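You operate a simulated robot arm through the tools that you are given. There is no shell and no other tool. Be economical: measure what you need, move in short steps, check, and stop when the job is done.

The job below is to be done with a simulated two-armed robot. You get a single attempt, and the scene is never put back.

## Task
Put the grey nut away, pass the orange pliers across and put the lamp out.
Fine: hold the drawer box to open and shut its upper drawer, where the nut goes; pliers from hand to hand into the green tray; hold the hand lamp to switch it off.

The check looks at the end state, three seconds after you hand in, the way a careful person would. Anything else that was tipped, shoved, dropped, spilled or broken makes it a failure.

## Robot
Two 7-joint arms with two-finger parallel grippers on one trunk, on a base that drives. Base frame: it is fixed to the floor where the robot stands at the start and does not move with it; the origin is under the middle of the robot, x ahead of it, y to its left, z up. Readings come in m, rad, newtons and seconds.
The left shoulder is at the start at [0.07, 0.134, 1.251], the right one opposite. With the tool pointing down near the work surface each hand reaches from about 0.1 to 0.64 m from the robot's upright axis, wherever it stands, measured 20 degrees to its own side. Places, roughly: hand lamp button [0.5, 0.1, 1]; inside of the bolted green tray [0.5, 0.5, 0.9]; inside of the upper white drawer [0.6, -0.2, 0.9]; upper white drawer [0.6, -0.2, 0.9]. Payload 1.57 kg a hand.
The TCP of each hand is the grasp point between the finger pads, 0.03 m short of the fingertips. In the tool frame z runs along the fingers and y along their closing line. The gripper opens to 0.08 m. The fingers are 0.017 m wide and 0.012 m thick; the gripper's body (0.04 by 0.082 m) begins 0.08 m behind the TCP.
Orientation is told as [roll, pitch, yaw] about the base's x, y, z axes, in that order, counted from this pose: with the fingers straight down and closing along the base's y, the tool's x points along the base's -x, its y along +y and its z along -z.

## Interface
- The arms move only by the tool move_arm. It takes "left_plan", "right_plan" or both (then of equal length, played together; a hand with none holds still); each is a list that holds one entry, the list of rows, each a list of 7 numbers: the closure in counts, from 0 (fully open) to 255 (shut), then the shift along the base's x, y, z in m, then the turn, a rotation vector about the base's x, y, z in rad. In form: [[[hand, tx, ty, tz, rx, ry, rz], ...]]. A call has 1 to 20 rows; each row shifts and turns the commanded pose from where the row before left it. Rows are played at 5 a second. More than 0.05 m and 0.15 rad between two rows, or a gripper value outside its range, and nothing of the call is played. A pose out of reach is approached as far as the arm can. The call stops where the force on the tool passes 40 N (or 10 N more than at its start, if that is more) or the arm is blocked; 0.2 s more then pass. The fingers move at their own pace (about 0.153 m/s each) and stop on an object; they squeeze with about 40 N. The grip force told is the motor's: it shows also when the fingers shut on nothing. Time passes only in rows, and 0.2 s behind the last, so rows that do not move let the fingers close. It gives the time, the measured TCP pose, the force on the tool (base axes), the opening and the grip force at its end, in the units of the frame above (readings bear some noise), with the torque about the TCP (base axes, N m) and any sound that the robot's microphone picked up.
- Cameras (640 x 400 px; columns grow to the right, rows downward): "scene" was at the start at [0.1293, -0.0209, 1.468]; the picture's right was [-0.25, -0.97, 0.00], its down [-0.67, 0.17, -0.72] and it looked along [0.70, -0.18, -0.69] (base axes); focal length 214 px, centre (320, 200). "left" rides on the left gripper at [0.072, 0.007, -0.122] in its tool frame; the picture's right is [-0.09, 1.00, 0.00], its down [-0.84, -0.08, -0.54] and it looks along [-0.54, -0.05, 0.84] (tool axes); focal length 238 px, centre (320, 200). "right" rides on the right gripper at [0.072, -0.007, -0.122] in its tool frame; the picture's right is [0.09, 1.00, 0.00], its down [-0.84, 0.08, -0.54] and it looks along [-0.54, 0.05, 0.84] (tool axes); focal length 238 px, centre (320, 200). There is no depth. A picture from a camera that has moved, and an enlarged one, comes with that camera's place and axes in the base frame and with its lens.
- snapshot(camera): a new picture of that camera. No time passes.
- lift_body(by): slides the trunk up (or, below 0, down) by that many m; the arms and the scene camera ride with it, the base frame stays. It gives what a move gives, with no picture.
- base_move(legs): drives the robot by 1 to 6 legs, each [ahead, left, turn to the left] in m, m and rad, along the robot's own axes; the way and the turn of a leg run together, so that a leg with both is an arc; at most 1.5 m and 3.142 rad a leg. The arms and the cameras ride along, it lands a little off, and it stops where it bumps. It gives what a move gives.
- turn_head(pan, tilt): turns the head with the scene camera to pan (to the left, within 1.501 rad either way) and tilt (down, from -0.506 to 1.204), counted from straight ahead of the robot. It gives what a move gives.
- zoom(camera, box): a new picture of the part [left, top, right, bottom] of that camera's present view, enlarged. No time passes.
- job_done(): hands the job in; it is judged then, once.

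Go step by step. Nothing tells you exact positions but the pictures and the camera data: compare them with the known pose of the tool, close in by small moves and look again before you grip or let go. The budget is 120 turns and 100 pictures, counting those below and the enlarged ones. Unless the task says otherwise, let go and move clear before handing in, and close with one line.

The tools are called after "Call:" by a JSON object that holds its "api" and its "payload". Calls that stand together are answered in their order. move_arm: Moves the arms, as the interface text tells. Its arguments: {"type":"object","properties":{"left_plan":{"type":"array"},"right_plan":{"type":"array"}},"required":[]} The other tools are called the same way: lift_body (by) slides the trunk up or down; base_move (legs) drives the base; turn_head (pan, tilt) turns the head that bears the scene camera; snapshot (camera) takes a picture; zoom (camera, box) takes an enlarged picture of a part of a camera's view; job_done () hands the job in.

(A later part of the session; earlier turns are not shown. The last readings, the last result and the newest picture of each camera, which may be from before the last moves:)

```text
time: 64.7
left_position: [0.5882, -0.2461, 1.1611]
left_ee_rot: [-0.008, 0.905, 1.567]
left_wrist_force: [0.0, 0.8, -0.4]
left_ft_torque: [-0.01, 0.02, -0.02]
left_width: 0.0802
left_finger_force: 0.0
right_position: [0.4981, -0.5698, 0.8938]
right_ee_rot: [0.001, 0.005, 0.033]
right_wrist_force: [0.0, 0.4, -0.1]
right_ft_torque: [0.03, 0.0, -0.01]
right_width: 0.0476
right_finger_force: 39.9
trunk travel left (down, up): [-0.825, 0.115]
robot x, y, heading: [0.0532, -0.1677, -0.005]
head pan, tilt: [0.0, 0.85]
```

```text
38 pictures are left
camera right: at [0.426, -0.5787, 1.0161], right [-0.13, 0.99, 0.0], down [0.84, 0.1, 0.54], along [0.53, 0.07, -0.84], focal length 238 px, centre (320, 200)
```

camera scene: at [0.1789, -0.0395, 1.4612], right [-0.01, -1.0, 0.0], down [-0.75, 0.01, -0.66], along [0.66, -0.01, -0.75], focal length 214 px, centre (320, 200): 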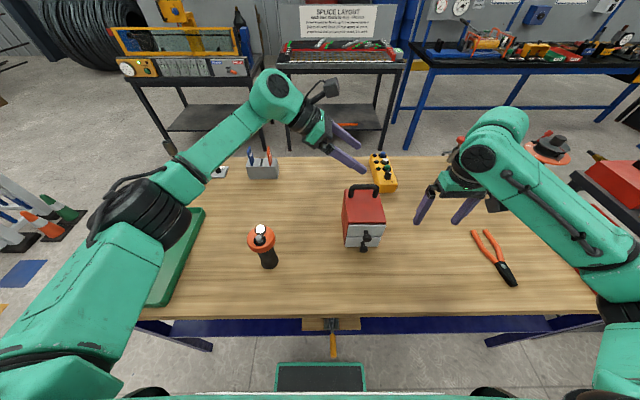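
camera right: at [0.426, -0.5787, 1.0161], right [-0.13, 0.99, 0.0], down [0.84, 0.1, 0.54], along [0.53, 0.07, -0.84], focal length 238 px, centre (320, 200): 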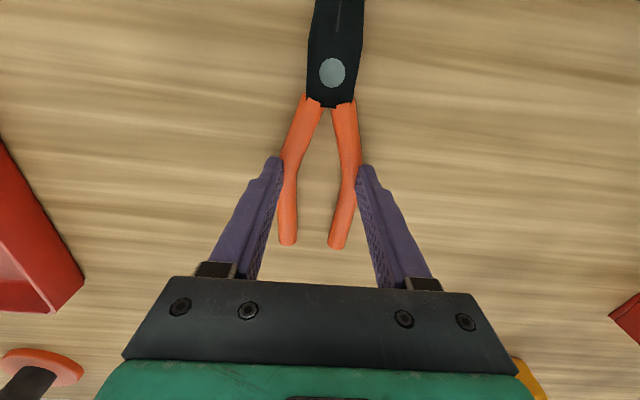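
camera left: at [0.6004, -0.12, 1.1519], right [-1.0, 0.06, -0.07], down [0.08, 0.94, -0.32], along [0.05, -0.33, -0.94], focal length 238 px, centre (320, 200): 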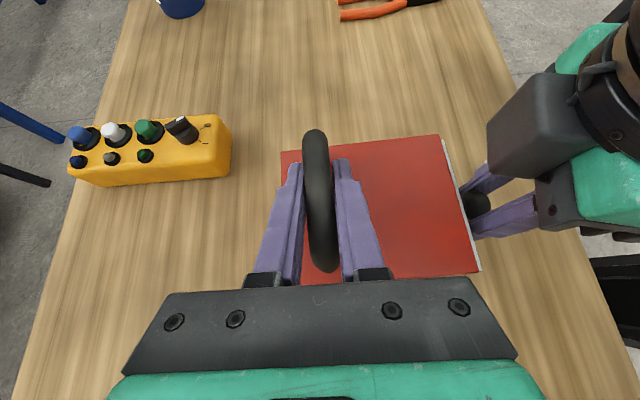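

Firm grip (47.6 mm). Lift, turn the pliers so the jaws point left, and bring the left hand to the meeting place, tilted 1.2 rad.

Call:
{"api": "move_arm", "payload": {"right_plan": [[[255, 0, 0, 0.02, 0, 0, 0], [255, 0, 0, 0.04, 0, 0, 0], [255, 0, 0, 0.045, 0, 0, 0], [255, 0, 0, 0.045, 0, 0, 0], [255, 0, 0, 0.03, 0, 0, 0], [255, -0.0044, 0.0236, 0.007, 0, 0, -0.1458], [255, -0.0044, 0.0236, 0.007, 0, 0, -0.1458], [255, -0.0044, 0.0236, 0.007, 0, 0, -0.1458], [255, -0.0044, 0.0236, 0.007, 0, 0, -0.1458], [255, -0.0044, 0.0236, 0.007, 0, 0, -0.1458], [255, -0.0044, 0.0236, 0.007, 0, 0, -0.1458], [255, -0.0044, 0.0236, 0.007, 0, 0, -0.1458], [255, -0.0044, 0.0236, 0.007, 0, 0, -0.1458], [255, -0.0044, 0.0236, 0.007, 0, 0, -0.1458], [255, -0.0044, 0.0236, 0.007, 0, 0, -0.1458], [255, -0.0044, 0.0236, 0.007, 0, 0, -0.1458]]], "left_plan": [[[0, -0.0276, 0.0292, 0, 0, 0, 0], [0, -0.0276, 0.0292, 0, 0, 0, 0], [0, -0.0276, 0.0292, 0, 0, 0, 0], [0, -0.0276, 0.0292, 0, 0, 0, 0], [0, -0.0276, 0.0292, 0, 0, 0, 0], [0, 0, 0, 0, -0.1, 0, 0], [0, 0, 0, 0, -0.1, 0, 0], [0, 0, 0, 0, -0.1, 0, 0], [0, 0, 0, 0, 0, 0, 0], [0, 0, 0, 0, 0, 0, 0], [0, 0, 0, 0, 0, 0, 0], [0, 0, 0, 0, 0, 0, 0], [0, 0, 0, 0, 0, 0, 0], [0, 0, 0, 0, 0, 0, 0], [0, 0, 0, 0, 0, 0, 0], [0, 0, 0, 0, 0, 0, 0]]]}}

Call:
{"api": "snapshot", "payload": {"camera": "scene"}}

Call:
{"api": "snapshot", "payload": {"camera": "left"}}

Call:
{"api": "snapshot", "payload": {"camera": "right"}}

```text
time: 68.1
left_position: [0.4507, -0.0997, 1.1598]
left_ee_rot: [-0.011, 1.206, 1.565]
left_wrist_force: [0.2, 0.1, 0.2]
left_ft_torque: [-0.01, -0.01, 0.06]
left_width: 0.0799
left_finger_force: 0.1
right_position: [0.4512, -0.3109, 1.1497]
right_ee_rot: [0.001, 0.001, -1.571]
right_wrist_force: [-0.1, 0.3, -3.3]
right_ft_torque: [-0.06, 0.02, -0.03]
right_width: 0.0475
right_finger_force: 40.0
trunk travel left (down, up): [-0.825, 0.115]
robot x, y, heading: [0.0525, -0.1669, -0.003]
head pan, tilt: [0.0, 0.85]
```

```text
37 pictures are left
camera scene: at [0.1802, -0.1661, 1.4609], right [0.0, -1.0, 0.0], down [-0.75, 0.0, -0.66], along [0.66, 0.0, -0.75], focal length 214 px, centre (320, 200)
```

scene: 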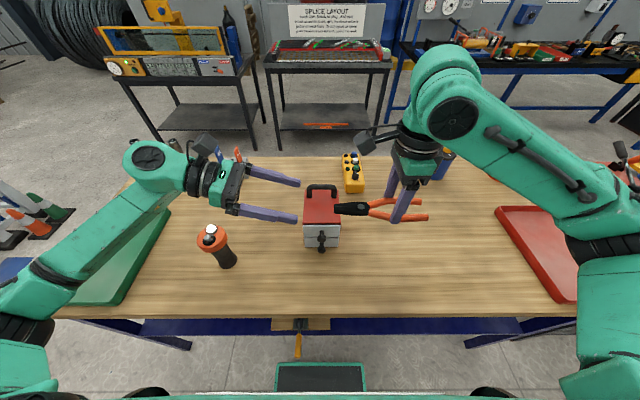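

```text
36 pictures are left
camera left: at [0.4424, -0.011, 1.2711], right [-1.0, 0.03, -0.09], down [0.08, 0.81, -0.59], along [0.06, -0.59, -0.8], focal length 238 px, centre (320, 200)
```

left: 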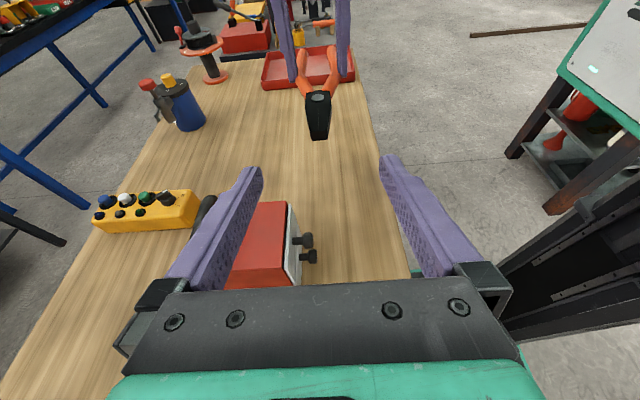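

```text
35 pictures are left
camera right: at [0.444, -0.2376, 1.2725], right [1.0, 0.09, 0.0], down [0.08, -0.84, 0.54], along [0.05, -0.54, -0.84], focal length 238 px, centre (320, 200)
```

right: 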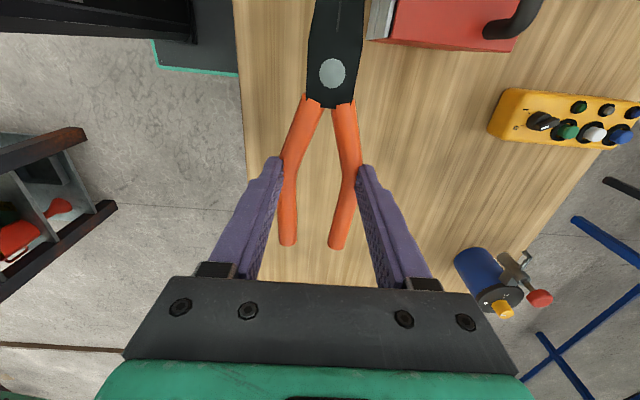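

The jaws point left at x≈0.453, z≈1.125, tip y≈−0.197. The left hand lines up and slides over the jaws.

Call:
{"api": "move_arm", "payload": {"left_plan": [[[0, 0.0025, 0, -0.031, 0, 0, 0.006], [0, 0, -0.04, 0, 0, 0, 0], [0, 0, -0.04, 0, 0, 0, 0], [0, 0, 0, 0, 0, 0, 0]]]}}

Call:
{"api": "snapshot", "payload": {"camera": "left"}}

Call:
{"api": "snapshot", "payload": {"camera": "scene"}}

```text
time: 69.1
left_position: [0.4539, -0.1801, 1.1263]
left_ee_rot: [-0.01, 1.207, 1.573]
left_wrist_force: [-0.6, -0.3, -0.1]
left_ft_torque: [0.01, -0.01, -0.02]
left_width: 0.0802
left_finger_force: 0.1
right_position: [0.4507, -0.3085, 1.1496]
right_ee_rot: [0.001, 0.002, -1.567]
right_wrist_force: [0.1, 0.5, -2.2]
right_ft_torque: [-0.02, 0.01, -0.01]
right_width: 0.0478
right_finger_force: 39.8
trunk travel left (down, up): [-0.825, 0.115]
robot x, y, heading: [0.053, -0.1636, -0.004]
head pan, tilt: [0.0, 0.85]
```

```text
34 pictures are left
camera left: at [0.4443, -0.0917, 1.2371], right [-1.0, 0.02, -0.09], down [0.07, 0.81, -0.59], along [0.06, -0.59, -0.8], focal length 238 px, centre (320, 200)
```

left: 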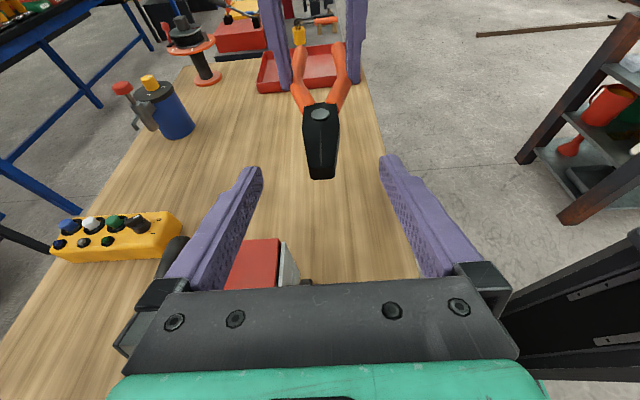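

```text
33 pictures are left
camera scene: at [0.1796, -0.1661, 1.461], right [0.0, -1.0, 0.0], down [-0.75, 0.0, -0.66], along [0.66, 0.0, -0.75], focal length 214 px, centre (320, 200)
```

scene: 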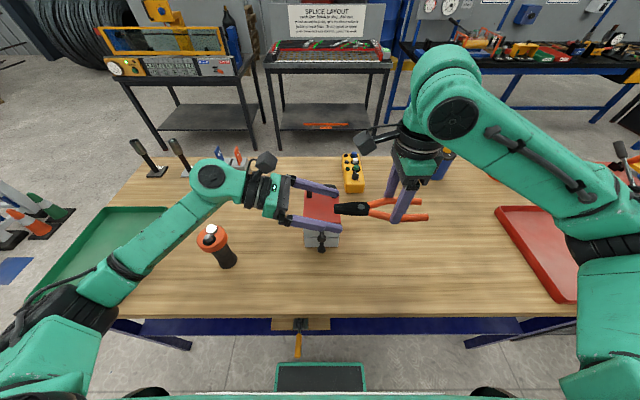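

Call:
{"api": "move_arm", "payload": {"left_plan": [[[0, -0.002, -0.025, 0.001, 0, 0, 0], [0, 0, -0.022, 0, 0, 0, 0], [0, 0, 0, 0, 0, 0, 0]]]}}

Call:
{"api": "zoom", "payload": {"camera": "left", "box": [220, 80, 420, 240]}}

Call:
{"api": "zoom", "payload": {"camera": "scene", "box": [260, 160, 440, 272]}}

```text
time: 69.9
left_position: [0.4497, -0.2252, 1.1301]
left_ee_rot: [-0.012, 1.206, 1.571]
left_wrist_force: [-0.2, 0.5, -0.3]
left_ft_torque: [-0.02, 0.01, 0.02]
left_width: 0.0796
left_finger_force: 0.1
right_position: [0.4508, -0.3102, 1.15]
right_ee_rot: [0.0, 0.002, -1.568]
right_wrist_force: [1.5, 0.8, -2.3]
right_ft_torque: [-0.08, -0.01, 0.0]
right_width: 0.048
right_finger_force: 40.0
trunk travel left (down, up): [-0.825, 0.115]
robot x, y, heading: [0.0521, -0.1674, -0.001]
head pan, tilt: [0.0, 0.85]
```

```text
2.50 times, centred on (320, 160) of left
camera zoom: at [0.4408, -0.1386, 1.2396], right [-1.0, 0.02, -0.09], down [0.07, 0.81, -0.59], along [0.06, -0.59, -0.8], focal length 596 px, centre (320, 300)
```

zoom: 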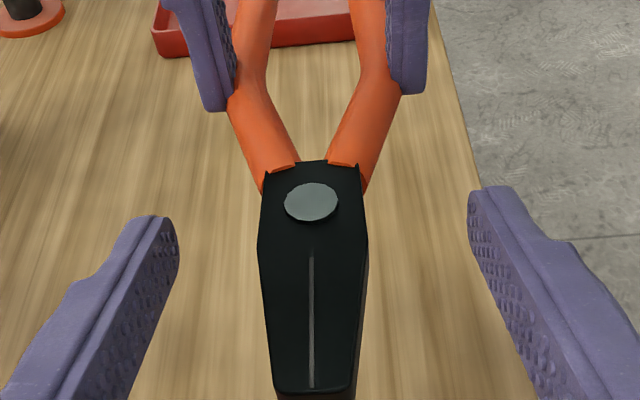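

```text
3.56 times, centred on (350, 216) of scene
camera zoom: at [0.1798, -0.1666, 1.461], right [0.0, -1.0, 0.0], down [-0.75, 0.0, -0.66], along [0.66, 0.0, -0.75], focal length 763 px, centre (213, 143)
```

zoom: 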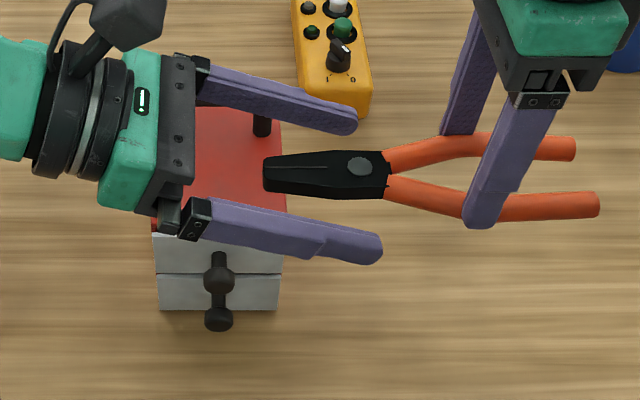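

Aligned around the jaws. Close the left hand.

Call:
{"api": "move_arm", "payload": {"left_plan": [[[100, 0.001, 0, -0.002, 0, 0, 0], [160, 0, 0, 0, 0, 0, 0], [200, 0, 0, 0, 0, 0, 0], [255, 0, 0, 0, 0, 0, 0], [255, 0, 0, 0, 0, 0, 0], [255, 0, 0, 0, 0, 0, 0]]]}}

Call:
{"api": "zoom", "payload": {"camera": "scene", "box": [260, 160, 440, 272]}}

```text
time: 71.3
left_position: [0.4507, -0.228, 1.1266]
left_ee_rot: [-0.01, 1.203, 1.57]
left_wrist_force: [2.0, -1.9, 0.5]
left_ft_torque: [0.02, -0.01, 0.0]
left_width: 0.0273
left_finger_force: 38.1
right_position: [0.4498, -0.3105, 1.15]
right_ee_rot: [0.001, 0.003, -1.57]
right_wrist_force: [-1.7, 0.7, -1.7]
right_ft_torque: [0.01, 0.03, 0.16]
right_width: 0.0476
right_finger_force: 40.2
trunk travel left (down, up): [-0.825, 0.115]
robot x, y, heading: [0.05, -0.1653, -0.003]
head pan, tilt: [0.0, 0.85]
```

```text
3.56 times, centred on (350, 216) of scene
camera zoom: at [0.18, -0.1675, 1.461], right [0.0, -1.0, 0.0], down [-0.75, 0.0, -0.66], along [0.66, 0.0, -0.75], focal length 763 px, centre (213, 143)
```

zoom: 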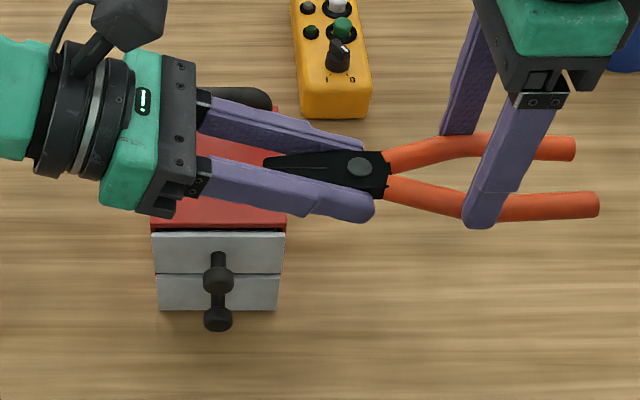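

Left holds the jaws near the pivot. Right opens and rises clear.

Call:
{"api": "move_arm", "payload": {"right_plan": [[[60, 0, 0, 0, 0, 0, 0], [0, 0, 0, 0, 0, 0, 0], [0, 0, 0, 0.03, 0, 0, 0], [0, 0, -0.02, 0.04, 0, 0, 0], [0, 0, -0.04, 0.01, 0, 0, 0], [0, 0, -0.04, 0, 0, 0, 0]]]}}

Call:
{"api": "snapshot", "payload": {"camera": "scene"}}

Call:
{"api": "snapshot", "payload": {"camera": "left"}}

```text
time: 72.7
left_position: [0.4517, -0.2296, 1.1273]
left_ee_rot: [-0.011, 1.204, 1.57]
left_wrist_force: [-0.4, -0.7, -0.3]
left_ft_torque: [0.16, -0.02, 0.03]
left_width: 0.0273
left_finger_force: 37.0
right_position: [0.4504, -0.4108, 1.2312]
right_ee_rot: [-0.001, 0.007, -1.57]
right_wrist_force: [0.7, -0.4, 0.5]
right_ft_torque: [0.03, -0.01, 0.02]
right_width: 0.08
right_finger_force: 0.1
trunk travel left (down, up): [-0.825, 0.115]
robot x, y, heading: [0.0497, -0.1642, -0.002]
head pan, tilt: [0.0, 0.85]
```

```text
29 pictures are left
camera scene: at [0.1794, -0.1698, 1.461], right [0.0, -1.0, 0.0], down [-0.75, 0.0, -0.66], along [0.66, 0.0, -0.75], focal length 214 px, centre (320, 200)
```

scene: 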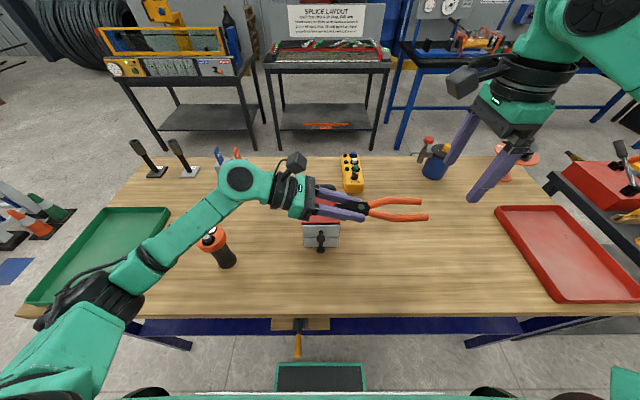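

```text
28 pictures are left
camera left: at [0.4418, -0.1417, 1.2384], right [-1.0, 0.02, -0.09], down [0.07, 0.81, -0.59], along [0.06, -0.59, -0.81], focal length 238 px, centre (320, 200)
```

left: 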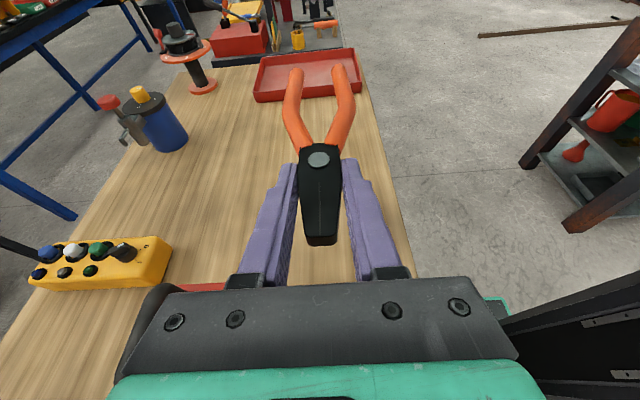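

The hand-over worked. Drive left 0.28 m toward the tray, hands high.

Call:
{"api": "base_move", "payload": {"legs": [[0, 0.28, 0]]}}

Call:
{"api": "move_arm", "payload": {"left_plan": [[[255, 0.002, 0.045, 0.005, 0, 0, 0], [255, 0.002, 0.045, 0.005, 0, 0, 0], [255, 0.002, 0.045, 0.005, 0, 0, 0], [255, 0.002, 0.045, 0, 0, 0, 0], [255, 0.002, 0.045, 0, 0, 0, -0.1], [255, 0.002, 0.045, 0, 0, 0, -0.1], [255, 0.002, 0.045, 0, 0, 0, -0.1], [255, 0, 0.045, 0, 0, 0, -0.1], [255, 0, 0.045, 0, 0, 0, -0.1], [255, 0, 0.045, 0, 0, 0, -0.1], [255, 0, 0, 0, 0, 0, 0]]]}}

Call:
{"api": "turn_head", "payload": {"pan": 0.5, "tilt": 0.85}}

Call:
{"api": "snapshot", "payload": {"camera": "scene"}}

```text
time: 74.7
left_position: [0.4521, 0.0588, 1.1267]
left_ee_rot: [-0.01, 1.203, 1.576]
left_wrist_force: [0.5, -1.0, -0.7]
left_ft_torque: [0.16, -0.01, 0.02]
left_width: 0.0276
left_finger_force: 38.2
right_position: [0.4533, -0.1217, 1.2299]
right_ee_rot: [-0.002, 0.006, -1.566]
right_wrist_force: [0.1, 0.0, 0.2]
right_ft_torque: [-0.02, 0.01, -0.02]
right_width: 0.0799
right_finger_force: 0.0
trunk travel left (down, up): [-0.825, 0.115]
robot x, y, heading: [0.0504, 0.1193, -0.0]
head pan, tilt: [0.0, 0.85]
```

```text
time: 77.0
left_position: [0.4229, 0.418, 1.1179]
left_ee_rot: [-0.022, 1.206, 0.969]
left_wrist_force: [0.3, -0.3, -2.4]
left_ft_torque: [0.1, -0.06, 0.0]
left_width: 0.0275
left_finger_force: 37.5
left hand out of reach, approached as far as the arm can: row 8, 9, 10
right_position: [0.454, -0.1141, 1.2317]
right_ee_rot: [0.0, -0.001, -1.564]
right_wrist_force: [0.0, 0.5, -0.4]
right_ft_torque: [-0.05, 0.01, 0.01]
right_width: 0.0802
right_finger_force: 0.0
trunk travel left (down, up): [-0.825, 0.115]
robot x, y, heading: [0.0526, 0.1201, -0.004]
head pan, tilt: [0.0, 0.85]
```

```text
time: 78.0
left_position: [0.4229, 0.4102, 1.1192]
left_ee_rot: [-0.014, 1.204, 0.972]
left_wrist_force: [0.2, -1.0, -2.4]
left_ft_torque: [0.13, -0.11, 0.02]
left_width: 0.0272
left_finger_force: 37.9
right_position: [0.4519, -0.1212, 1.2302]
right_ee_rot: [-0.002, 0.005, -1.567]
right_wrist_force: [0.3, 0.1, 0.5]
right_ft_torque: [0.03, 0.02, -0.02]
right_width: 0.08
right_finger_force: 0.0
trunk travel left (down, up): [-0.825, 0.115]
robot x, y, heading: [0.0539, 0.1243, 0.01]
head pan, tilt: [0.499, 0.85]
```

```text
27 pictures are left
camera scene: at [0.1705, 0.1565, 1.461], right [0.48, -0.88, 0.0], down [-0.66, -0.36, -0.66], along [0.58, 0.32, -0.75], focal length 214 px, centre (320, 200)
```

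scene: 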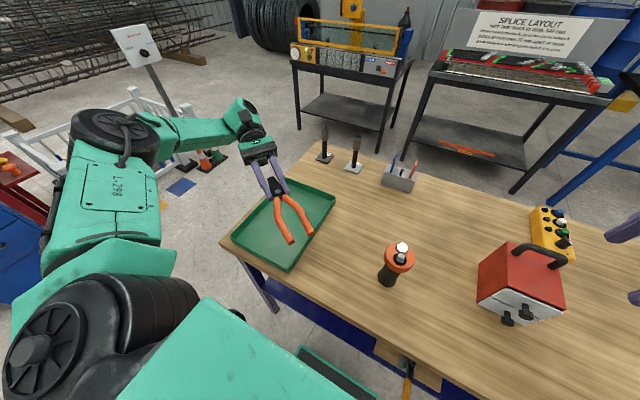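

The arm ends just short of the tray. Drive 0.1 m more to the left so the pliers hang over the tray's middle.

Call:
{"api": "base_move", "payload": {"legs": [[0.01, 0.105, -0.01]]}}

Call:
{"api": "move_arm", "payload": {"left_plan": [[[255, 0, 0, -0.03, 0, 0, 0], [255, 0, 0, -0.03, 0, 0, 0], [255, 0, 0, -0.03, 0, 0, 0], [255, 0, 0, 0, 0, 0, 0]]]}}

Call:
{"api": "snapshot", "payload": {"camera": "scene"}}

Call:
{"api": "snapshot", "payload": {"camera": "left"}}

```text
time: 79.2
left_position: [0.4344, 0.5082, 1.1189]
left_ee_rot: [-0.01, 1.201, 0.97]
left_wrist_force: [0.2, 0.1, -2.5]
left_ft_torque: [0.12, -0.11, 0.0]
left_width: 0.0273
left_finger_force: 38.0
right_position: [0.4608, -0.0228, 1.2306]
right_ee_rot: [0.001, 0.008, -1.575]
right_wrist_force: [0.1, -0.2, 0.0]
right_ft_torque: [0.03, -0.02, 0.01]
right_width: 0.08
right_finger_force: 0.1
trunk travel left (down, up): [-0.825, 0.115]
robot x, y, heading: [0.0585, 0.2227, -0.012]
head pan, tilt: [0.499, 0.85]
```

```text
time: 80.2
left_position: [0.4357, 0.5128, 1.0274]
left_ee_rot: [-0.014, 1.203, 0.966]
left_wrist_force: [-0.3, -0.5, -2.7]
left_ft_torque: [0.09, -0.08, -0.01]
left_width: 0.0273
left_finger_force: 37.8
right_position: [0.4606, -0.019, 1.2303]
right_ee_rot: [-0.001, 0.003, -1.577]
right_wrist_force: [-0.3, 0.3, -0.2]
right_ft_torque: [0.03, 0.01, -0.03]
right_width: 0.0798
right_finger_force: 0.0
trunk travel left (down, up): [-0.825, 0.115]
robot x, y, heading: [0.0644, 0.2243, -0.007]
head pan, tilt: [0.499, 0.85]
```

```text
26 pictures are left
camera scene: at [0.1809, 0.2603, 1.461], right [0.47, -0.88, 0.0], down [-0.66, -0.35, -0.66], along [0.58, 0.31, -0.75], focal length 214 px, centre (320, 200)
```

scene: 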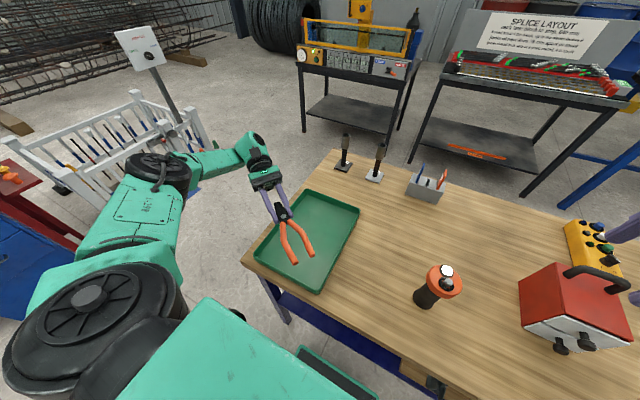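

```text
25 pictures are left
camera left: at [0.4785, 0.5894, 1.1386], right [-0.81, 0.58, -0.09], down [0.52, 0.62, -0.59], along [-0.28, -0.52, -0.81], focal length 238 px, centre (320, 200)
```

left: 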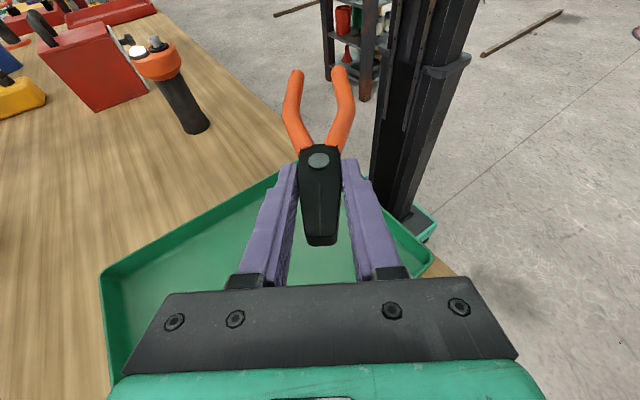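

The hand's pointing direction turned toward the robot; the handles overhang the tray's front. I'll yaw the other way (to ≈2.1 rad) so the pliers lie diagonally inside.

Call:
{"api": "move_arm", "payload": {"left_plan": [[[255, 0.003, 0.001, 0, 0, 0, 0.1418], [255, 0.003, 0.001, 0, 0, 0, 0.1418], [255, 0.003, 0.001, 0, 0, 0, 0.1418], [255, 0.003, 0.001, 0, 0, 0, 0.1418], [255, 0.003, 0.001, 0, 0, 0, 0.1418], [255, 0.003, 0.001, 0, 0, 0, 0.1418], [255, 0.003, 0.001, 0, 0, 0, 0.1418], [255, 0.003, 0.001, 0, 0, 0, 0.1418], [255, 0, 0, 0, 0, 0, 0]]]}}

Call:
{"api": "snapshot", "payload": {"camera": "left"}}

Call:
{"api": "snapshot", "payload": {"camera": "scene"}}

```text
time: 82.2
left_position: [0.4591, 0.521, 1.028]
left_ee_rot: [-0.011, 1.202, 2.102]
left_wrist_force: [-0.2, 0.4, -2.7]
left_ft_torque: [0.1, 0.03, -0.02]
left_width: 0.0272
left_finger_force: 38.5
right_position: [0.4609, -0.0183, 1.2293]
right_ee_rot: [0.001, 0.004, -1.577]
right_wrist_force: [-0.2, 0.6, 0.3]
right_ft_torque: [0.0, 0.02, 0.02]
right_width: 0.0797
right_finger_force: 0.0
trunk travel left (down, up): [-0.825, 0.115]
robot x, y, heading: [0.0609, 0.2265, -0.009]
head pan, tilt: [0.499, 0.85]
```

```text
24 pictures are left
camera left: at [0.4064, 0.5916, 1.1393], right [-0.87, -0.49, -0.09], down [-0.35, 0.73, -0.59], along [0.35, -0.48, -0.81], focal length 238 px, centre (320, 200)
```

left: 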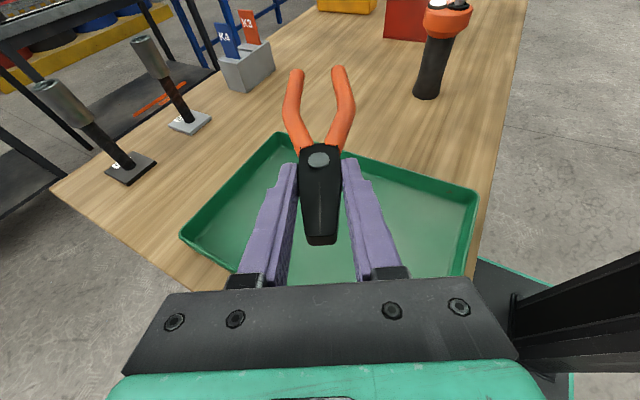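

```text
23 pictures are left
camera scene: at [0.1815, 0.2608, 1.4609], right [0.47, -0.88, 0.0], down [-0.66, -0.35, -0.66], along [0.58, 0.31, -0.75], focal length 214 px, centre (320, 200)
```

scene: 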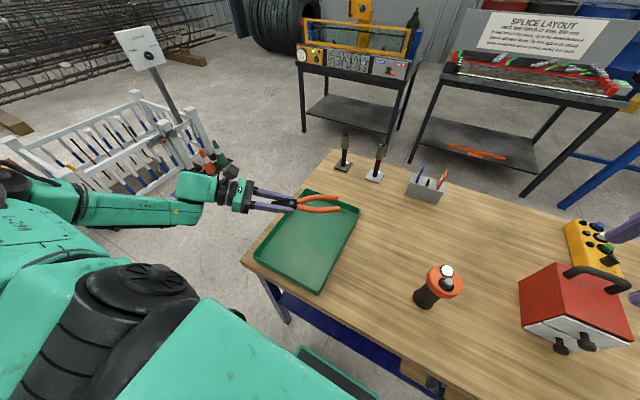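

Lower into the tray, tipping the handles slightly down so they touch first.

Call:
{"api": "move_arm", "payload": {"left_plan": [[[255, 0, 0.008, 0, 0.108, 0.063, 0], [255, 0, 0, 0, 0.108, 0.063, 0], [255, 0, 0, -0.03, 0, 0, 0], [255, 0, 0, -0.03, 0, 0, 0], [255, 0, 0, -0.03, 0, 0, 0], [255, 0, 0, 0, 0, 0, 0]]]}}

Call:
{"api": "snapshot", "payload": {"camera": "left"}}

Call:
{"api": "zoom", "payload": {"camera": "scene", "box": [200, 160, 400, 300]}}

```text
time: 83.5
left_position: [0.4614, 0.5262, 0.9371]
left_ee_rot: [-0.013, 0.953, 2.098]
left_wrist_force: [0.2, 0.5, -2.2]
left_ft_torque: [0.09, 0.08, 0.03]
left_width: 0.0273
left_finger_force: 38.2
right_position: [0.4621, -0.0195, 1.2296]
right_ee_rot: [0.0, 0.003, -1.577]
right_wrist_force: [0.3, 1.2, -0.4]
right_ft_torque: [0.01, -0.01, -0.01]
right_width: 0.08
right_finger_force: 0.0
trunk travel left (down, up): [-0.825, 0.115]
robot x, y, heading: [0.0641, 0.223, -0.01]
head pan, tilt: [0.499, 0.85]
```

```text
22 pictures are left
camera left: at [0.4241, 0.5721, 1.066], right [-0.88, -0.46, -0.08], down [-0.41, 0.84, -0.37], along [0.24, -0.29, -0.93], focal length 238 px, centre (320, 200)
```

left: 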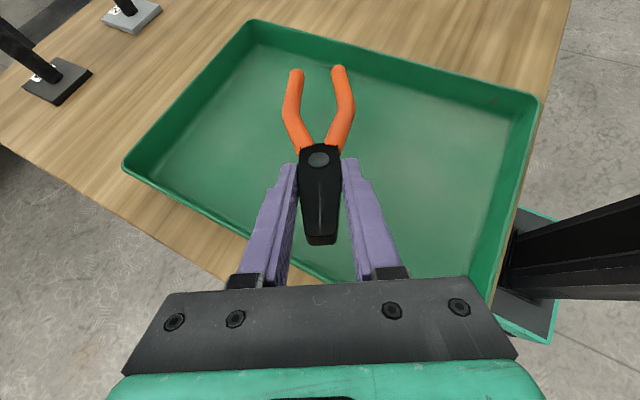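

```text
2.86 times, centred on (300, 230) of scene
camera zoom: at [0.181, 0.2606, 1.461], right [0.47, -0.88, 0.0], down [-0.66, -0.35, -0.66], along [0.58, 0.31, -0.75], focal length 613 px, centre (377, 114)
```

zoom: 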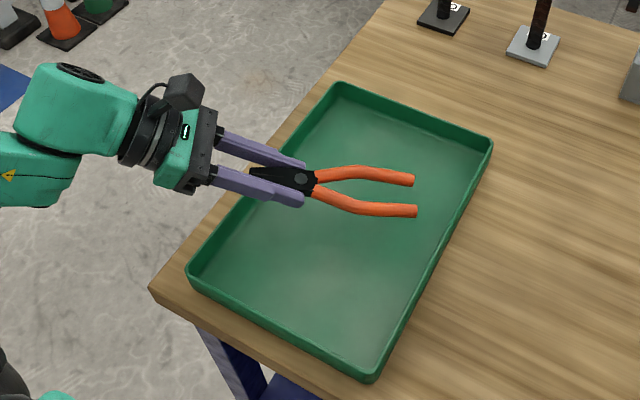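

Call:
{"api": "move_arm", "payload": {"left_plan": [[[255, 0.006, -0.01, -0.01, 0, 0, 0], [255, 0, 0, -0.008, 0, 0, 0], [255, 0, 0, -0.006, 0, 0, 0], [255, 0, 0, 0, 0, 0, 0]]]}}

```text
time: 84.5
left_position: [0.4645, 0.518, 0.913]
left_ee_rot: [-0.014, 0.953, 2.1]
left_wrist_force: [0.8, 0.5, -2.1]
left_ft_torque: [0.12, 0.04, 0.0]
left_width: 0.0274
left_finger_force: 37.6
right_position: [0.4609, -0.0203, 1.2308]
right_ee_rot: [0.0, 0.004, -1.577]
right_wrist_force: [0.1, 0.2, 0.5]
right_ft_torque: [0.02, -0.01, 0.01]
right_width: 0.0801
right_finger_force: 0.0
trunk travel left (down, up): [-0.825, 0.115]
robot x, y, heading: [0.0601, 0.2248, -0.013]
head pan, tilt: [0.499, 0.85]
```

Call:
{"api": "move_arm", "payload": {"left_plan": [[[255, 0, 0, -0.006, 0, 0, 0], [255, 0, 0, -0.004, 0, 0, 0], [255, 0, 0, -0.003, 0, 0, 0], [255, 0, 0, 0, 0, 0, 0]]]}}

Call:
{"api": "snapshot", "payload": {"camera": "left"}}

```text
time: 85.5
left_position: [0.464, 0.5184, 0.9024]
left_ee_rot: [-0.016, 0.955, 2.096]
left_wrist_force: [-1.3, 2.5, 7.4]
left_ft_torque: [-1.03, -0.56, 0.05]
left_width: 0.0271
left_finger_force: 37.9
right_position: [0.4589, -0.0192, 1.2308]
right_ee_rot: [0.001, 0.005, -1.576]
right_wrist_force: [0.7, -1.1, -0.4]
right_ft_torque: [0.03, 0.0, 0.01]
right_width: 0.0802
right_finger_force: 0.0
trunk travel left (down, up): [-0.825, 0.115]
robot x, y, heading: [0.0585, 0.2258, -0.011]
head pan, tilt: [0.499, 0.85]
```

```text
20 pictures are left
camera left: at [0.4266, 0.5633, 1.0325], right [-0.88, -0.47, -0.08], down [-0.41, 0.84, -0.37], along [0.24, -0.29, -0.93], focal length 238 px, centre (320, 200)
```

left: 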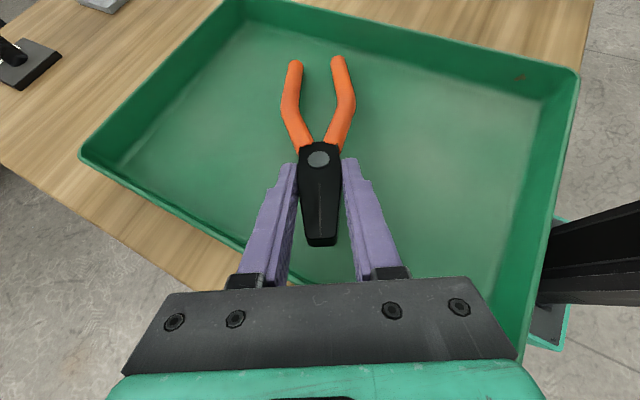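

Handles rest on the tray floor. Open and back off along the fingers.

Call:
{"api": "move_arm", "payload": {"left_plan": [[[150, 0, 0, 0, 0, 0, 0], [50, 0, 0, 0, 0, 0, 0], [0, 0, 0, 0, 0, 0, 0], [0, -0.004, 0.008, 0.03, 0, 0, 0], [0, -0.008, 0.015, 0.04, 0, 0, 0], [0, -0.008, 0.015, 0.04, 0, 0, 0], [0, 0, 0, 0.04, 0, 0, 0]]]}}

Call:
{"api": "snapshot", "payload": {"camera": "scene"}}

```text
time: 87.2
left_position: [0.4456, 0.5547, 1.0538]
left_ee_rot: [-0.014, 0.953, 2.098]
left_wrist_force: [-0.8, -0.1, -0.6]
left_ft_torque: [0.03, -0.01, 0.0]
left_width: 0.0802
left_finger_force: 0.1
right_position: [0.4592, -0.0214, 1.2307]
right_ee_rot: [0.001, 0.003, -1.576]
right_wrist_force: [0.2, -0.1, -0.5]
right_ft_torque: [-0.04, 0.03, 0.01]
right_width: 0.0799
right_finger_force: 0.0
trunk travel left (down, up): [-0.825, 0.115]
robot x, y, heading: [0.065, 0.2255, -0.008]
head pan, tilt: [0.499, 0.85]
```

```text
19 pictures are left
camera scene: at [0.1801, 0.2594, 1.461], right [0.47, -0.88, 0.0], down [-0.66, -0.35, -0.66], along [0.58, 0.31, -0.75], focal length 214 px, centre (320, 200)
```

scene: 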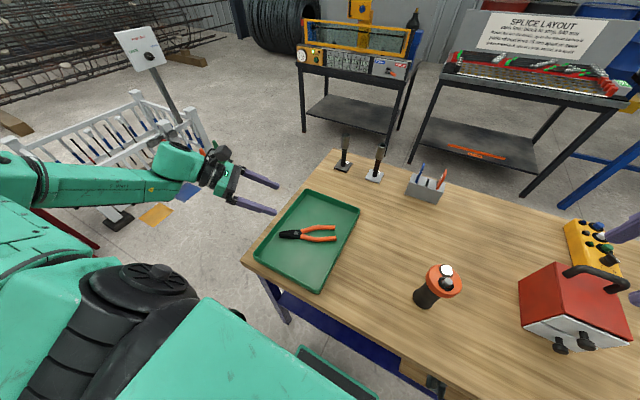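

The pliers lie flat in the tray. Now the lamp: a closer look.

Call:
{"api": "zoom", "payload": {"camera": "scene", "box": [400, 250, 480, 315]}}

```text
6.15 times, centred on (440, 282) of scene
camera zoom: at [0.1801, 0.2594, 1.461], right [0.47, -0.88, 0.0], down [-0.66, -0.35, -0.66], along [0.58, 0.31, -0.75], focal length 1320 px, centre (-418, -308)
```

zoom: 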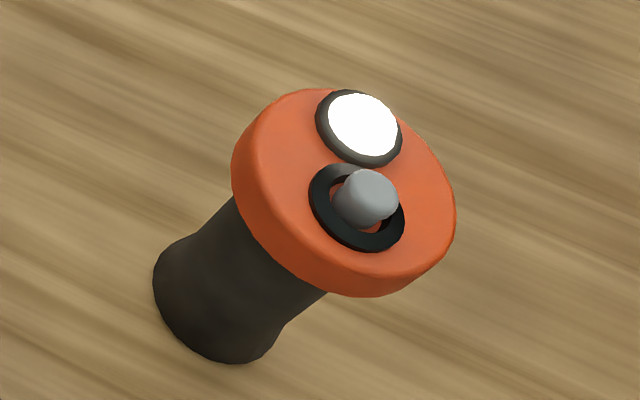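

The button is a plunger at about (0.456, 0.103, 1.012), lamp axis ≈(0.468, 0.105). I'll drive right so both arms reach it, then bring the left hand level to grasp the lamp's handle from the left.

Call:
{"api": "base_move", "payload": {"legs": [[-0.005, -0.2, 0.01]]}}

Call:
{"api": "move_arm", "payload": {"left_plan": [[[0, 0.0056, -0.0275, 0, 0, 0, -0.132], [0, 0.0056, -0.0275, 0, 0, 0, -0.132], [0, 0.0056, -0.0275, 0, 0, 0, -0.132], [0, 0.0056, -0.0275, 0, 0, 0, -0.132], [0, 0, 0, -0.035, -0.125, 0, 0], [0, 0, 0, -0.035, -0.125, 0, 0], [0, 0, 0, -0.035, 0, 0, 0], [0, 0, 0, 0, 0, 0, 0]]]}}

Call:
{"api": "snapshot", "payload": {"camera": "left"}}

```text
time: 88.8
left_position: [0.4393, 0.3577, 1.0502]
left_ee_rot: [-0.012, 0.955, 2.106]
left_wrist_force: [0.2, 1.5, 0.3]
left_ft_torque: [-0.04, 0.0, -0.01]
left_width: 0.08
left_finger_force: 0.1
right_position: [0.4547, -0.218, 1.2309]
right_ee_rot: [0.0, 0.001, -1.569]
right_wrist_force: [0.5, 0.4, -0.7]
right_ft_torque: [-0.03, -0.02, 0.03]
right_width: 0.0801
right_finger_force: 0.1
trunk travel left (down, up): [-0.825, 0.115]
robot x, y, heading: [0.0574, 0.0229, -0.005]
head pan, tilt: [0.499, 0.85]
```

```text
time: 90.6
left_position: [0.4595, 0.2442, 0.9446]
left_ee_rot: [-0.01, 1.204, 1.58]
left_wrist_force: [-0.3, 0.4, -0.1]
left_ft_torque: [0.04, -0.02, 0.02]
left_width: 0.08
left_finger_force: 0.1
right_position: [0.4547, -0.2216, 1.2307]
right_ee_rot: [0.002, 0.003, -1.57]
right_wrist_force: [0.5, 1.1, 0.0]
right_ft_torque: [0.01, 0.0, -0.02]
right_width: 0.0799
right_finger_force: 0.1
trunk travel left (down, up): [-0.825, 0.115]
robot x, y, heading: [0.0551, 0.0212, -0.004]
head pan, tilt: [0.499, 0.85]
```

```text
17 pictures are left
camera left: at [0.4501, 0.3322, 1.056], right [-1.0, 0.01, -0.09], down [0.06, 0.81, -0.59], along [0.06, -0.59, -0.81], focal length 238 px, centre (320, 200)
```

left: 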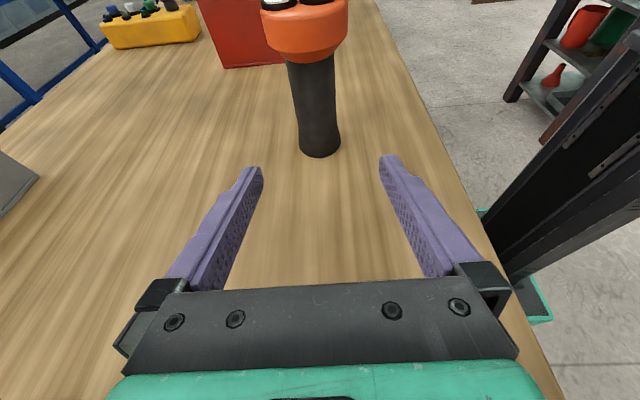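

Lamp handle axis x≈0.465, y≈0.10, about 40 mm wide. Slide the open left hand around it just below the head.

Call:
{"api": "move_arm", "payload": {"left_plan": [[[0, 0.0055, 0, -0.024, 0, 0, -0.008], [0, 0, -0.035, 0, 0, 0, 0], [0, 0, -0.035, 0, 0, 0, 0], [0, 0, -0.035, 0, 0, 0, 0], [0, 0, 0, 0, 0, 0, 0]]]}}

Call:
{"api": "snapshot", "payload": {"camera": "left"}}

```text
time: 91.8
left_position: [0.4632, 0.1402, 0.9214]
left_ee_rot: [-0.01, 1.203, 1.571]
left_wrist_force: [-0.7, 0.0, -0.1]
left_ft_torque: [-0.02, 0.03, -0.01]
left_width: 0.0801
left_finger_force: 0.0
right_position: [0.4541, -0.221, 1.231]
right_ee_rot: [0.001, 0.003, -1.569]
right_wrist_force: [-0.2, -0.1, 0.8]
right_ft_torque: [0.0, 0.01, 0.0]
right_width: 0.08
right_finger_force: 0.1
trunk travel left (down, up): [-0.825, 0.115]
robot x, y, heading: [0.06, 0.0217, -0.004]
head pan, tilt: [0.499, 0.85]
```

```text
16 pictures are left
camera left: at [0.4548, 0.2287, 1.0329], right [-1.0, 0.02, -0.09], down [0.07, 0.81, -0.59], along [0.06, -0.59, -0.81], focal length 238 px, centre (320, 200)
```

left: 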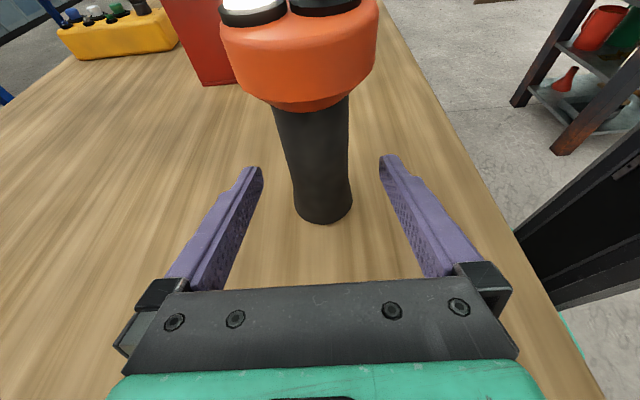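

Call:
{"api": "move_arm", "payload": {"left_plan": [[[0, 0, -0.018, 0, 0, 0, 0], [0, 0, -0.016, 0, 0, 0, 0], [60, 0, 0, 0, 0, 0, 0], [90, 0, 0, 0, 0, 0, 0], [110, 0, 0, 0, 0, 0, 0], [130, 0, 0, 0, 0, 0, 0], [200, 0, 0, 0, 0, 0, 0], [255, 0, 0, 0, 0, 0, 0], [255, 0, 0, 0, 0, 0, 0]]]}}

Call:
{"api": "snapshot", "payload": {"camera": "left"}}

```text
time: 93.8
left_position: [0.4642, 0.1075, 0.9248]
left_ee_rot: [-0.011, 1.202, 1.572]
left_wrist_force: [3.1, 1.4, 3.7]
left_ft_torque: [-0.03, -0.1, 0.02]
left_width: 0.0466
left_finger_force: 40.0
right_position: [0.4549, -0.2217, 1.2305]
right_ee_rot: [-0.001, 0.004, -1.57]
right_wrist_force: [-0.6, 0.0, -0.8]
right_ft_torque: [0.02, 0.04, 0.01]
right_width: 0.0799
right_finger_force: 0.0
trunk travel left (down, up): [-0.825, 0.115]
robot x, y, heading: [0.0571, 0.0208, -0.008]
head pan, tilt: [0.499, 0.85]
```

```text
15 pictures are left
camera left: at [0.4562, 0.1953, 1.0352], right [-1.0, 0.02, -0.09], down [0.07, 0.81, -0.59], along [0.06, -0.59, -0.81], focal length 238 px, centre (320, 200)
```

left: 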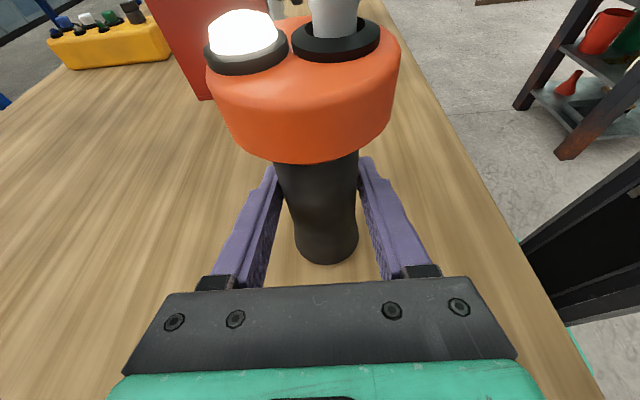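

Lamp is held upright. Right hand closes and comes above the button.

Call:
{"api": "move_arm", "payload": {"right_plan": [[[255, 0, 0.036, 0, 0, 0, 0], [255, 0, 0.036, 0, 0, 0, 0], [255, 0, 0.036, 0, 0, 0, 0], [255, 0, 0.036, 0, 0, 0, 0], [255, 0, 0.036, 0, 0, 0, 0], [255, 0, 0.036, 0, 0, 0, 0], [255, 0, 0.036, 0, 0, 0, 0], [255, 0, 0.036, 0, 0, 0, 0], [255, 0, 0.036, -0.03, 0, 0, 0], [255, 0, 0, -0.04, 0, 0, 0], [255, 0, 0, -0.03, 0, 0, 0], [255, 0, 0, 0, 0, 0, 0]]]}}

Call:
{"api": "snapshot", "payload": {"camera": "right"}}

Call:
{"api": "zoom", "payload": {"camera": "left", "box": [200, 0, 440, 150]}}

```text
time: 96.4
left_position: [0.4643, 0.1075, 0.9247]
left_ee_rot: [-0.009, 1.203, 1.572]
left_wrist_force: [4.2, 1.0, 7.1]
left_ft_torque: [-0.06, -0.07, 0.0]
left_width: 0.0467
left_finger_force: 39.9
right_position: [0.4584, 0.1027, 1.134]
right_ee_rot: [0.0, 0.003, -1.569]
right_wrist_force: [-0.2, -0.7, 0.9]
right_ft_torque: [-0.02, -0.03, -0.01]
right_width: 0.0001
right_finger_force: 21.2
trunk travel left (down, up): [-0.825, 0.115]
robot x, y, heading: [0.0567, 0.018, -0.008]
head pan, tilt: [0.499, 0.85]
```

```text
14 pictures are left
camera right: at [0.4525, 0.1738, 1.2547], right [1.0, 0.09, 0.0], down [0.08, -0.84, 0.54], along [0.05, -0.54, -0.84], focal length 238 px, centre (320, 200)
```

right: 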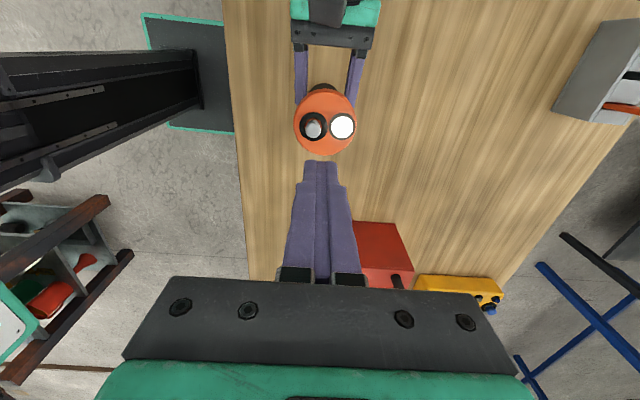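

```text
2.67 times, centred on (320, 75) of left
camera zoom: at [0.4558, 0.1952, 1.0352], right [-1.0, 0.02, -0.09], down [0.07, 0.81, -0.59], along [0.06, -0.59, -0.81], focal length 636 px, centre (320, 533)
```

zoom: 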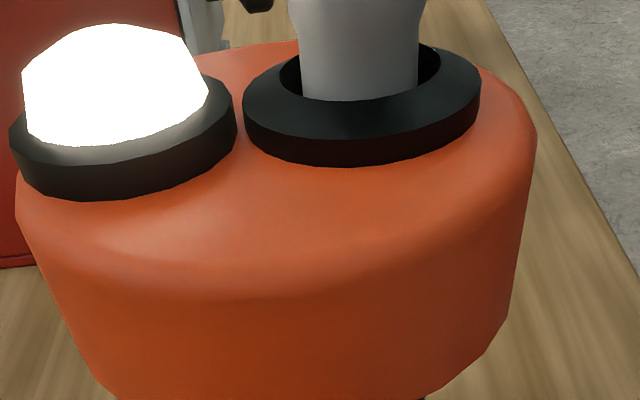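

Button at (0.4515, 0.104) from here. Align, come down to just above it, then press in small steps.

Call:
{"api": "move_arm", "payload": {"right_plan": [[[255, -0.0065, 0.0015, -0.03, 0, 0, 0], [255, 0, 0, -0.04, 0, 0, 0], [255, 0, 0, 0, 0, 0, 0]]]}}

Call:
{"api": "snapshot", "payload": {"camera": "left"}}

```text
time: 97.2
left_position: [0.4644, 0.1066, 0.9244]
left_ee_rot: [-0.011, 1.204, 1.572]
left_wrist_force: [3.5, 1.7, 7.4]
left_ft_torque: [0.02, -0.03, 0.0]
left_width: 0.0466
left_finger_force: 40.2
right_position: [0.4505, 0.106, 1.061]
right_ee_rot: [0.002, 0.003, -1.569]
right_wrist_force: [0.2, 0.1, 0.4]
right_ft_torque: [-0.01, -0.01, 0.01]
right_width: 0.0
right_finger_force: 21.3
trunk travel left (down, up): [-0.825, 0.115]
robot x, y, heading: [0.056, 0.0178, -0.003]
head pan, tilt: [0.499, 0.85]
```

```text
12 pictures are left
camera left: at [0.4557, 0.1952, 1.0351], right [-1.0, 0.02, -0.09], down [0.07, 0.81, -0.59], along [0.06, -0.59, -0.81], focal length 238 px, centre (320, 200)
```

left: 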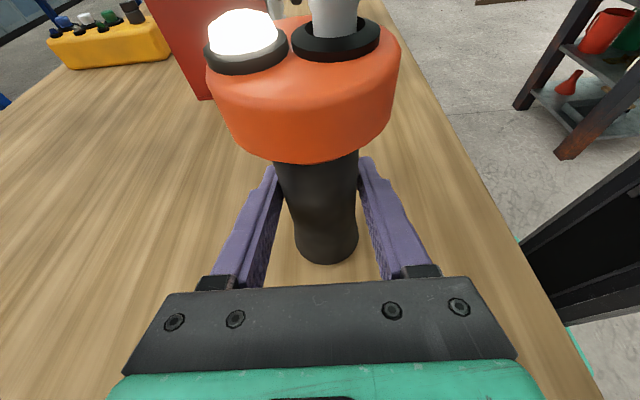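

Now press in small steps, watching force and sound.

Call:
{"api": "move_arm", "payload": {"right_plan": [[[255, 0, 0, -0.008, 0, 0, 0], [255, 0, 0, -0.005, 0, 0, 0], [255, 0, 0, -0.004, 0, 0, 0], [255, 0, 0, -0.003, 0, 0, 0]]]}}

```text
time: 98.2
left_position: [0.4655, 0.1063, 0.9241]
left_ee_rot: [-0.01, 1.202, 1.572]
left_wrist_force: [3.4, 1.2, 6.8]
left_ft_torque: [-0.05, -0.06, -0.03]
left_width: 0.0464
left_finger_force: 39.8
right_position: [0.4487, 0.104, 1.0392]
right_ee_rot: [0.0, 0.006, -1.568]
right_wrist_force: [0.4, -1.3, 3.3]
right_ft_torque: [-0.03, -0.01, 0.03]
right_width: 0.0
right_finger_force: 21.1
trunk travel left (down, up): [-0.825, 0.115]
robot x, y, heading: [0.0543, 0.0205, -0.009]
head pan, tilt: [0.499, 0.85]
heard: click
```

A click at light contact force. Check the light before doing more.

Call:
{"api": "zoom", "payload": {"camera": "left", "box": [200, 0, 440, 150]}}

```text
2.67 times, centred on (320, 75) of left
camera zoom: at [0.4557, 0.1952, 1.0351], right [-1.0, 0.02, -0.09], down [0.07, 0.81, -0.59], along [0.06, -0.59, -0.81], focal length 636 px, centre (320, 533)
```

zoom: 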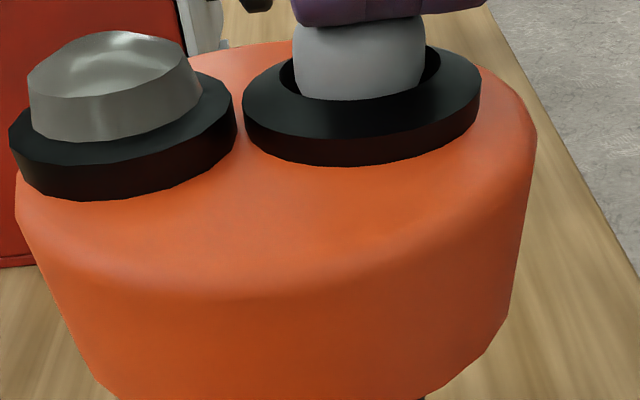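

The lamp is out. Raise the right hand straight up and re-check that it stays out.

Call:
{"api": "move_arm", "payload": {"right_plan": [[[255, 0, 0, 0.02, 0, 0, 0], [255, 0, 0, 0.04, 0, 0, 0], [255, 0, 0, 0.04, 0, 0, 0], [255, 0, -0.02, 0.04, 0, 0, 0], [255, 0, -0.045, 0, 0, 0, 0], [255, 0, -0.045, 0, 0, 0, 0], [255, 0, -0.045, 0, 0, 0, 0]]]}}

Call:
{"api": "snapshot", "payload": {"camera": "left"}}

```text
time: 99.8
left_position: [0.4644, 0.1071, 0.924]
left_ee_rot: [-0.013, 1.201, 1.571]
left_wrist_force: [3.7, 1.8, 3.5]
left_ft_torque: [-0.02, -0.14, 0.08]
left_width: 0.0468
left_finger_force: 39.8
right_position: [0.4447, -0.0537, 1.1804]
right_ee_rot: [0.002, 0.004, -1.568]
right_wrist_force: [0.2, 0.3, 0.4]
right_ft_torque: [0.01, 0.0, -0.01]
right_width: 0.0002
right_finger_force: 21.2
trunk travel left (down, up): [-0.825, 0.115]
robot x, y, heading: [0.0567, 0.0196, -0.003]
head pan, tilt: [0.499, 0.85]
```

```text
10 pictures are left
camera left: at [0.4553, 0.1949, 1.0353], right [-1.0, 0.02, -0.09], down [0.07, 0.81, -0.58], along [0.06, -0.59, -0.81], focal length 238 px, centre (320, 200)
```

left: 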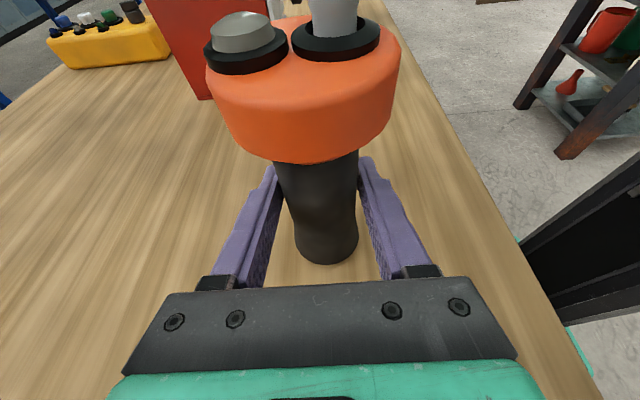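

Off and staying off. Open the left hand and withdraw straight back.

Call:
{"api": "move_arm", "payload": {"left_plan": [[[160, 0, 0, 0, 0, 0, 0], [80, 0, 0, 0, 0, 0, 0], [0, 0, 0, 0, 0, 0, 0], [0, 0, 0.03, 0, 0, 0, 0], [0, 0, 0.04, 0, 0, 0, 0], [0, 0, 0.04, 0, 0, 0, 0], [0, 0, 0.02, 0.04, 0, 0, 0], [0, 0, 0, 0.05, 0, 0, 0], [0, 0, 0, 0.05, 0, 0, 0]]]}}

Call:
{"api": "turn_head", "payload": {"pan": 0.0, "tilt": 0.85}}

Call:
{"api": "snapshot", "payload": {"camera": "scene"}}

```text
time: 101.8
left_position: [0.4662, 0.2378, 1.061]
left_ee_rot: [-0.01, 1.203, 1.574]
left_wrist_force: [-0.8, -0.4, -0.6]
left_ft_torque: [-0.02, -0.02, -0.02]
left_width: 0.0802
left_finger_force: 0.1
right_position: [0.4468, -0.0502, 1.1803]
right_ee_rot: [0.002, 0.003, -1.568]
right_wrist_force: [-0.6, -0.3, -0.6]
right_ft_torque: [0.0, -0.02, -0.01]
right_width: 0.0
right_finger_force: 21.4
trunk travel left (down, up): [-0.825, 0.115]
robot x, y, heading: [0.0594, 0.0193, -0.004]
head pan, tilt: [0.499, 0.85]
```

```text
time: 102.7
left_position: [0.466, 0.237, 1.061]
left_ee_rot: [-0.009, 1.203, 1.573]
left_wrist_force: [0.1, 0.0, -0.7]
left_ft_torque: [-0.01, 0.0, -0.02]
left_width: 0.0798
left_finger_force: 0.0
right_position: [0.4472, -0.0509, 1.1805]
right_ee_rot: [0.0, 0.003, -1.568]
right_wrist_force: [-0.1, 0.3, -0.4]
right_ft_torque: [0.01, 0.0, -0.02]
right_width: 0.0
right_finger_force: 21.5
trunk travel left (down, up): [-0.825, 0.115]
robot x, y, heading: [0.061, 0.0227, -0.004]
head pan, tilt: [0.0, 0.85]
```

```text
9 pictures are left
camera scene: at [0.1839, 0.02, 1.461], right [0.0, -1.0, 0.0], down [-0.75, 0.0, -0.66], along [0.66, 0.0, -0.75], focal length 214 px, centre (320, 200)
```

scene: 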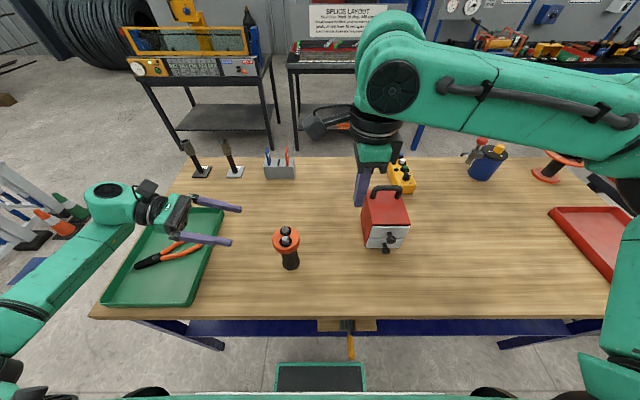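

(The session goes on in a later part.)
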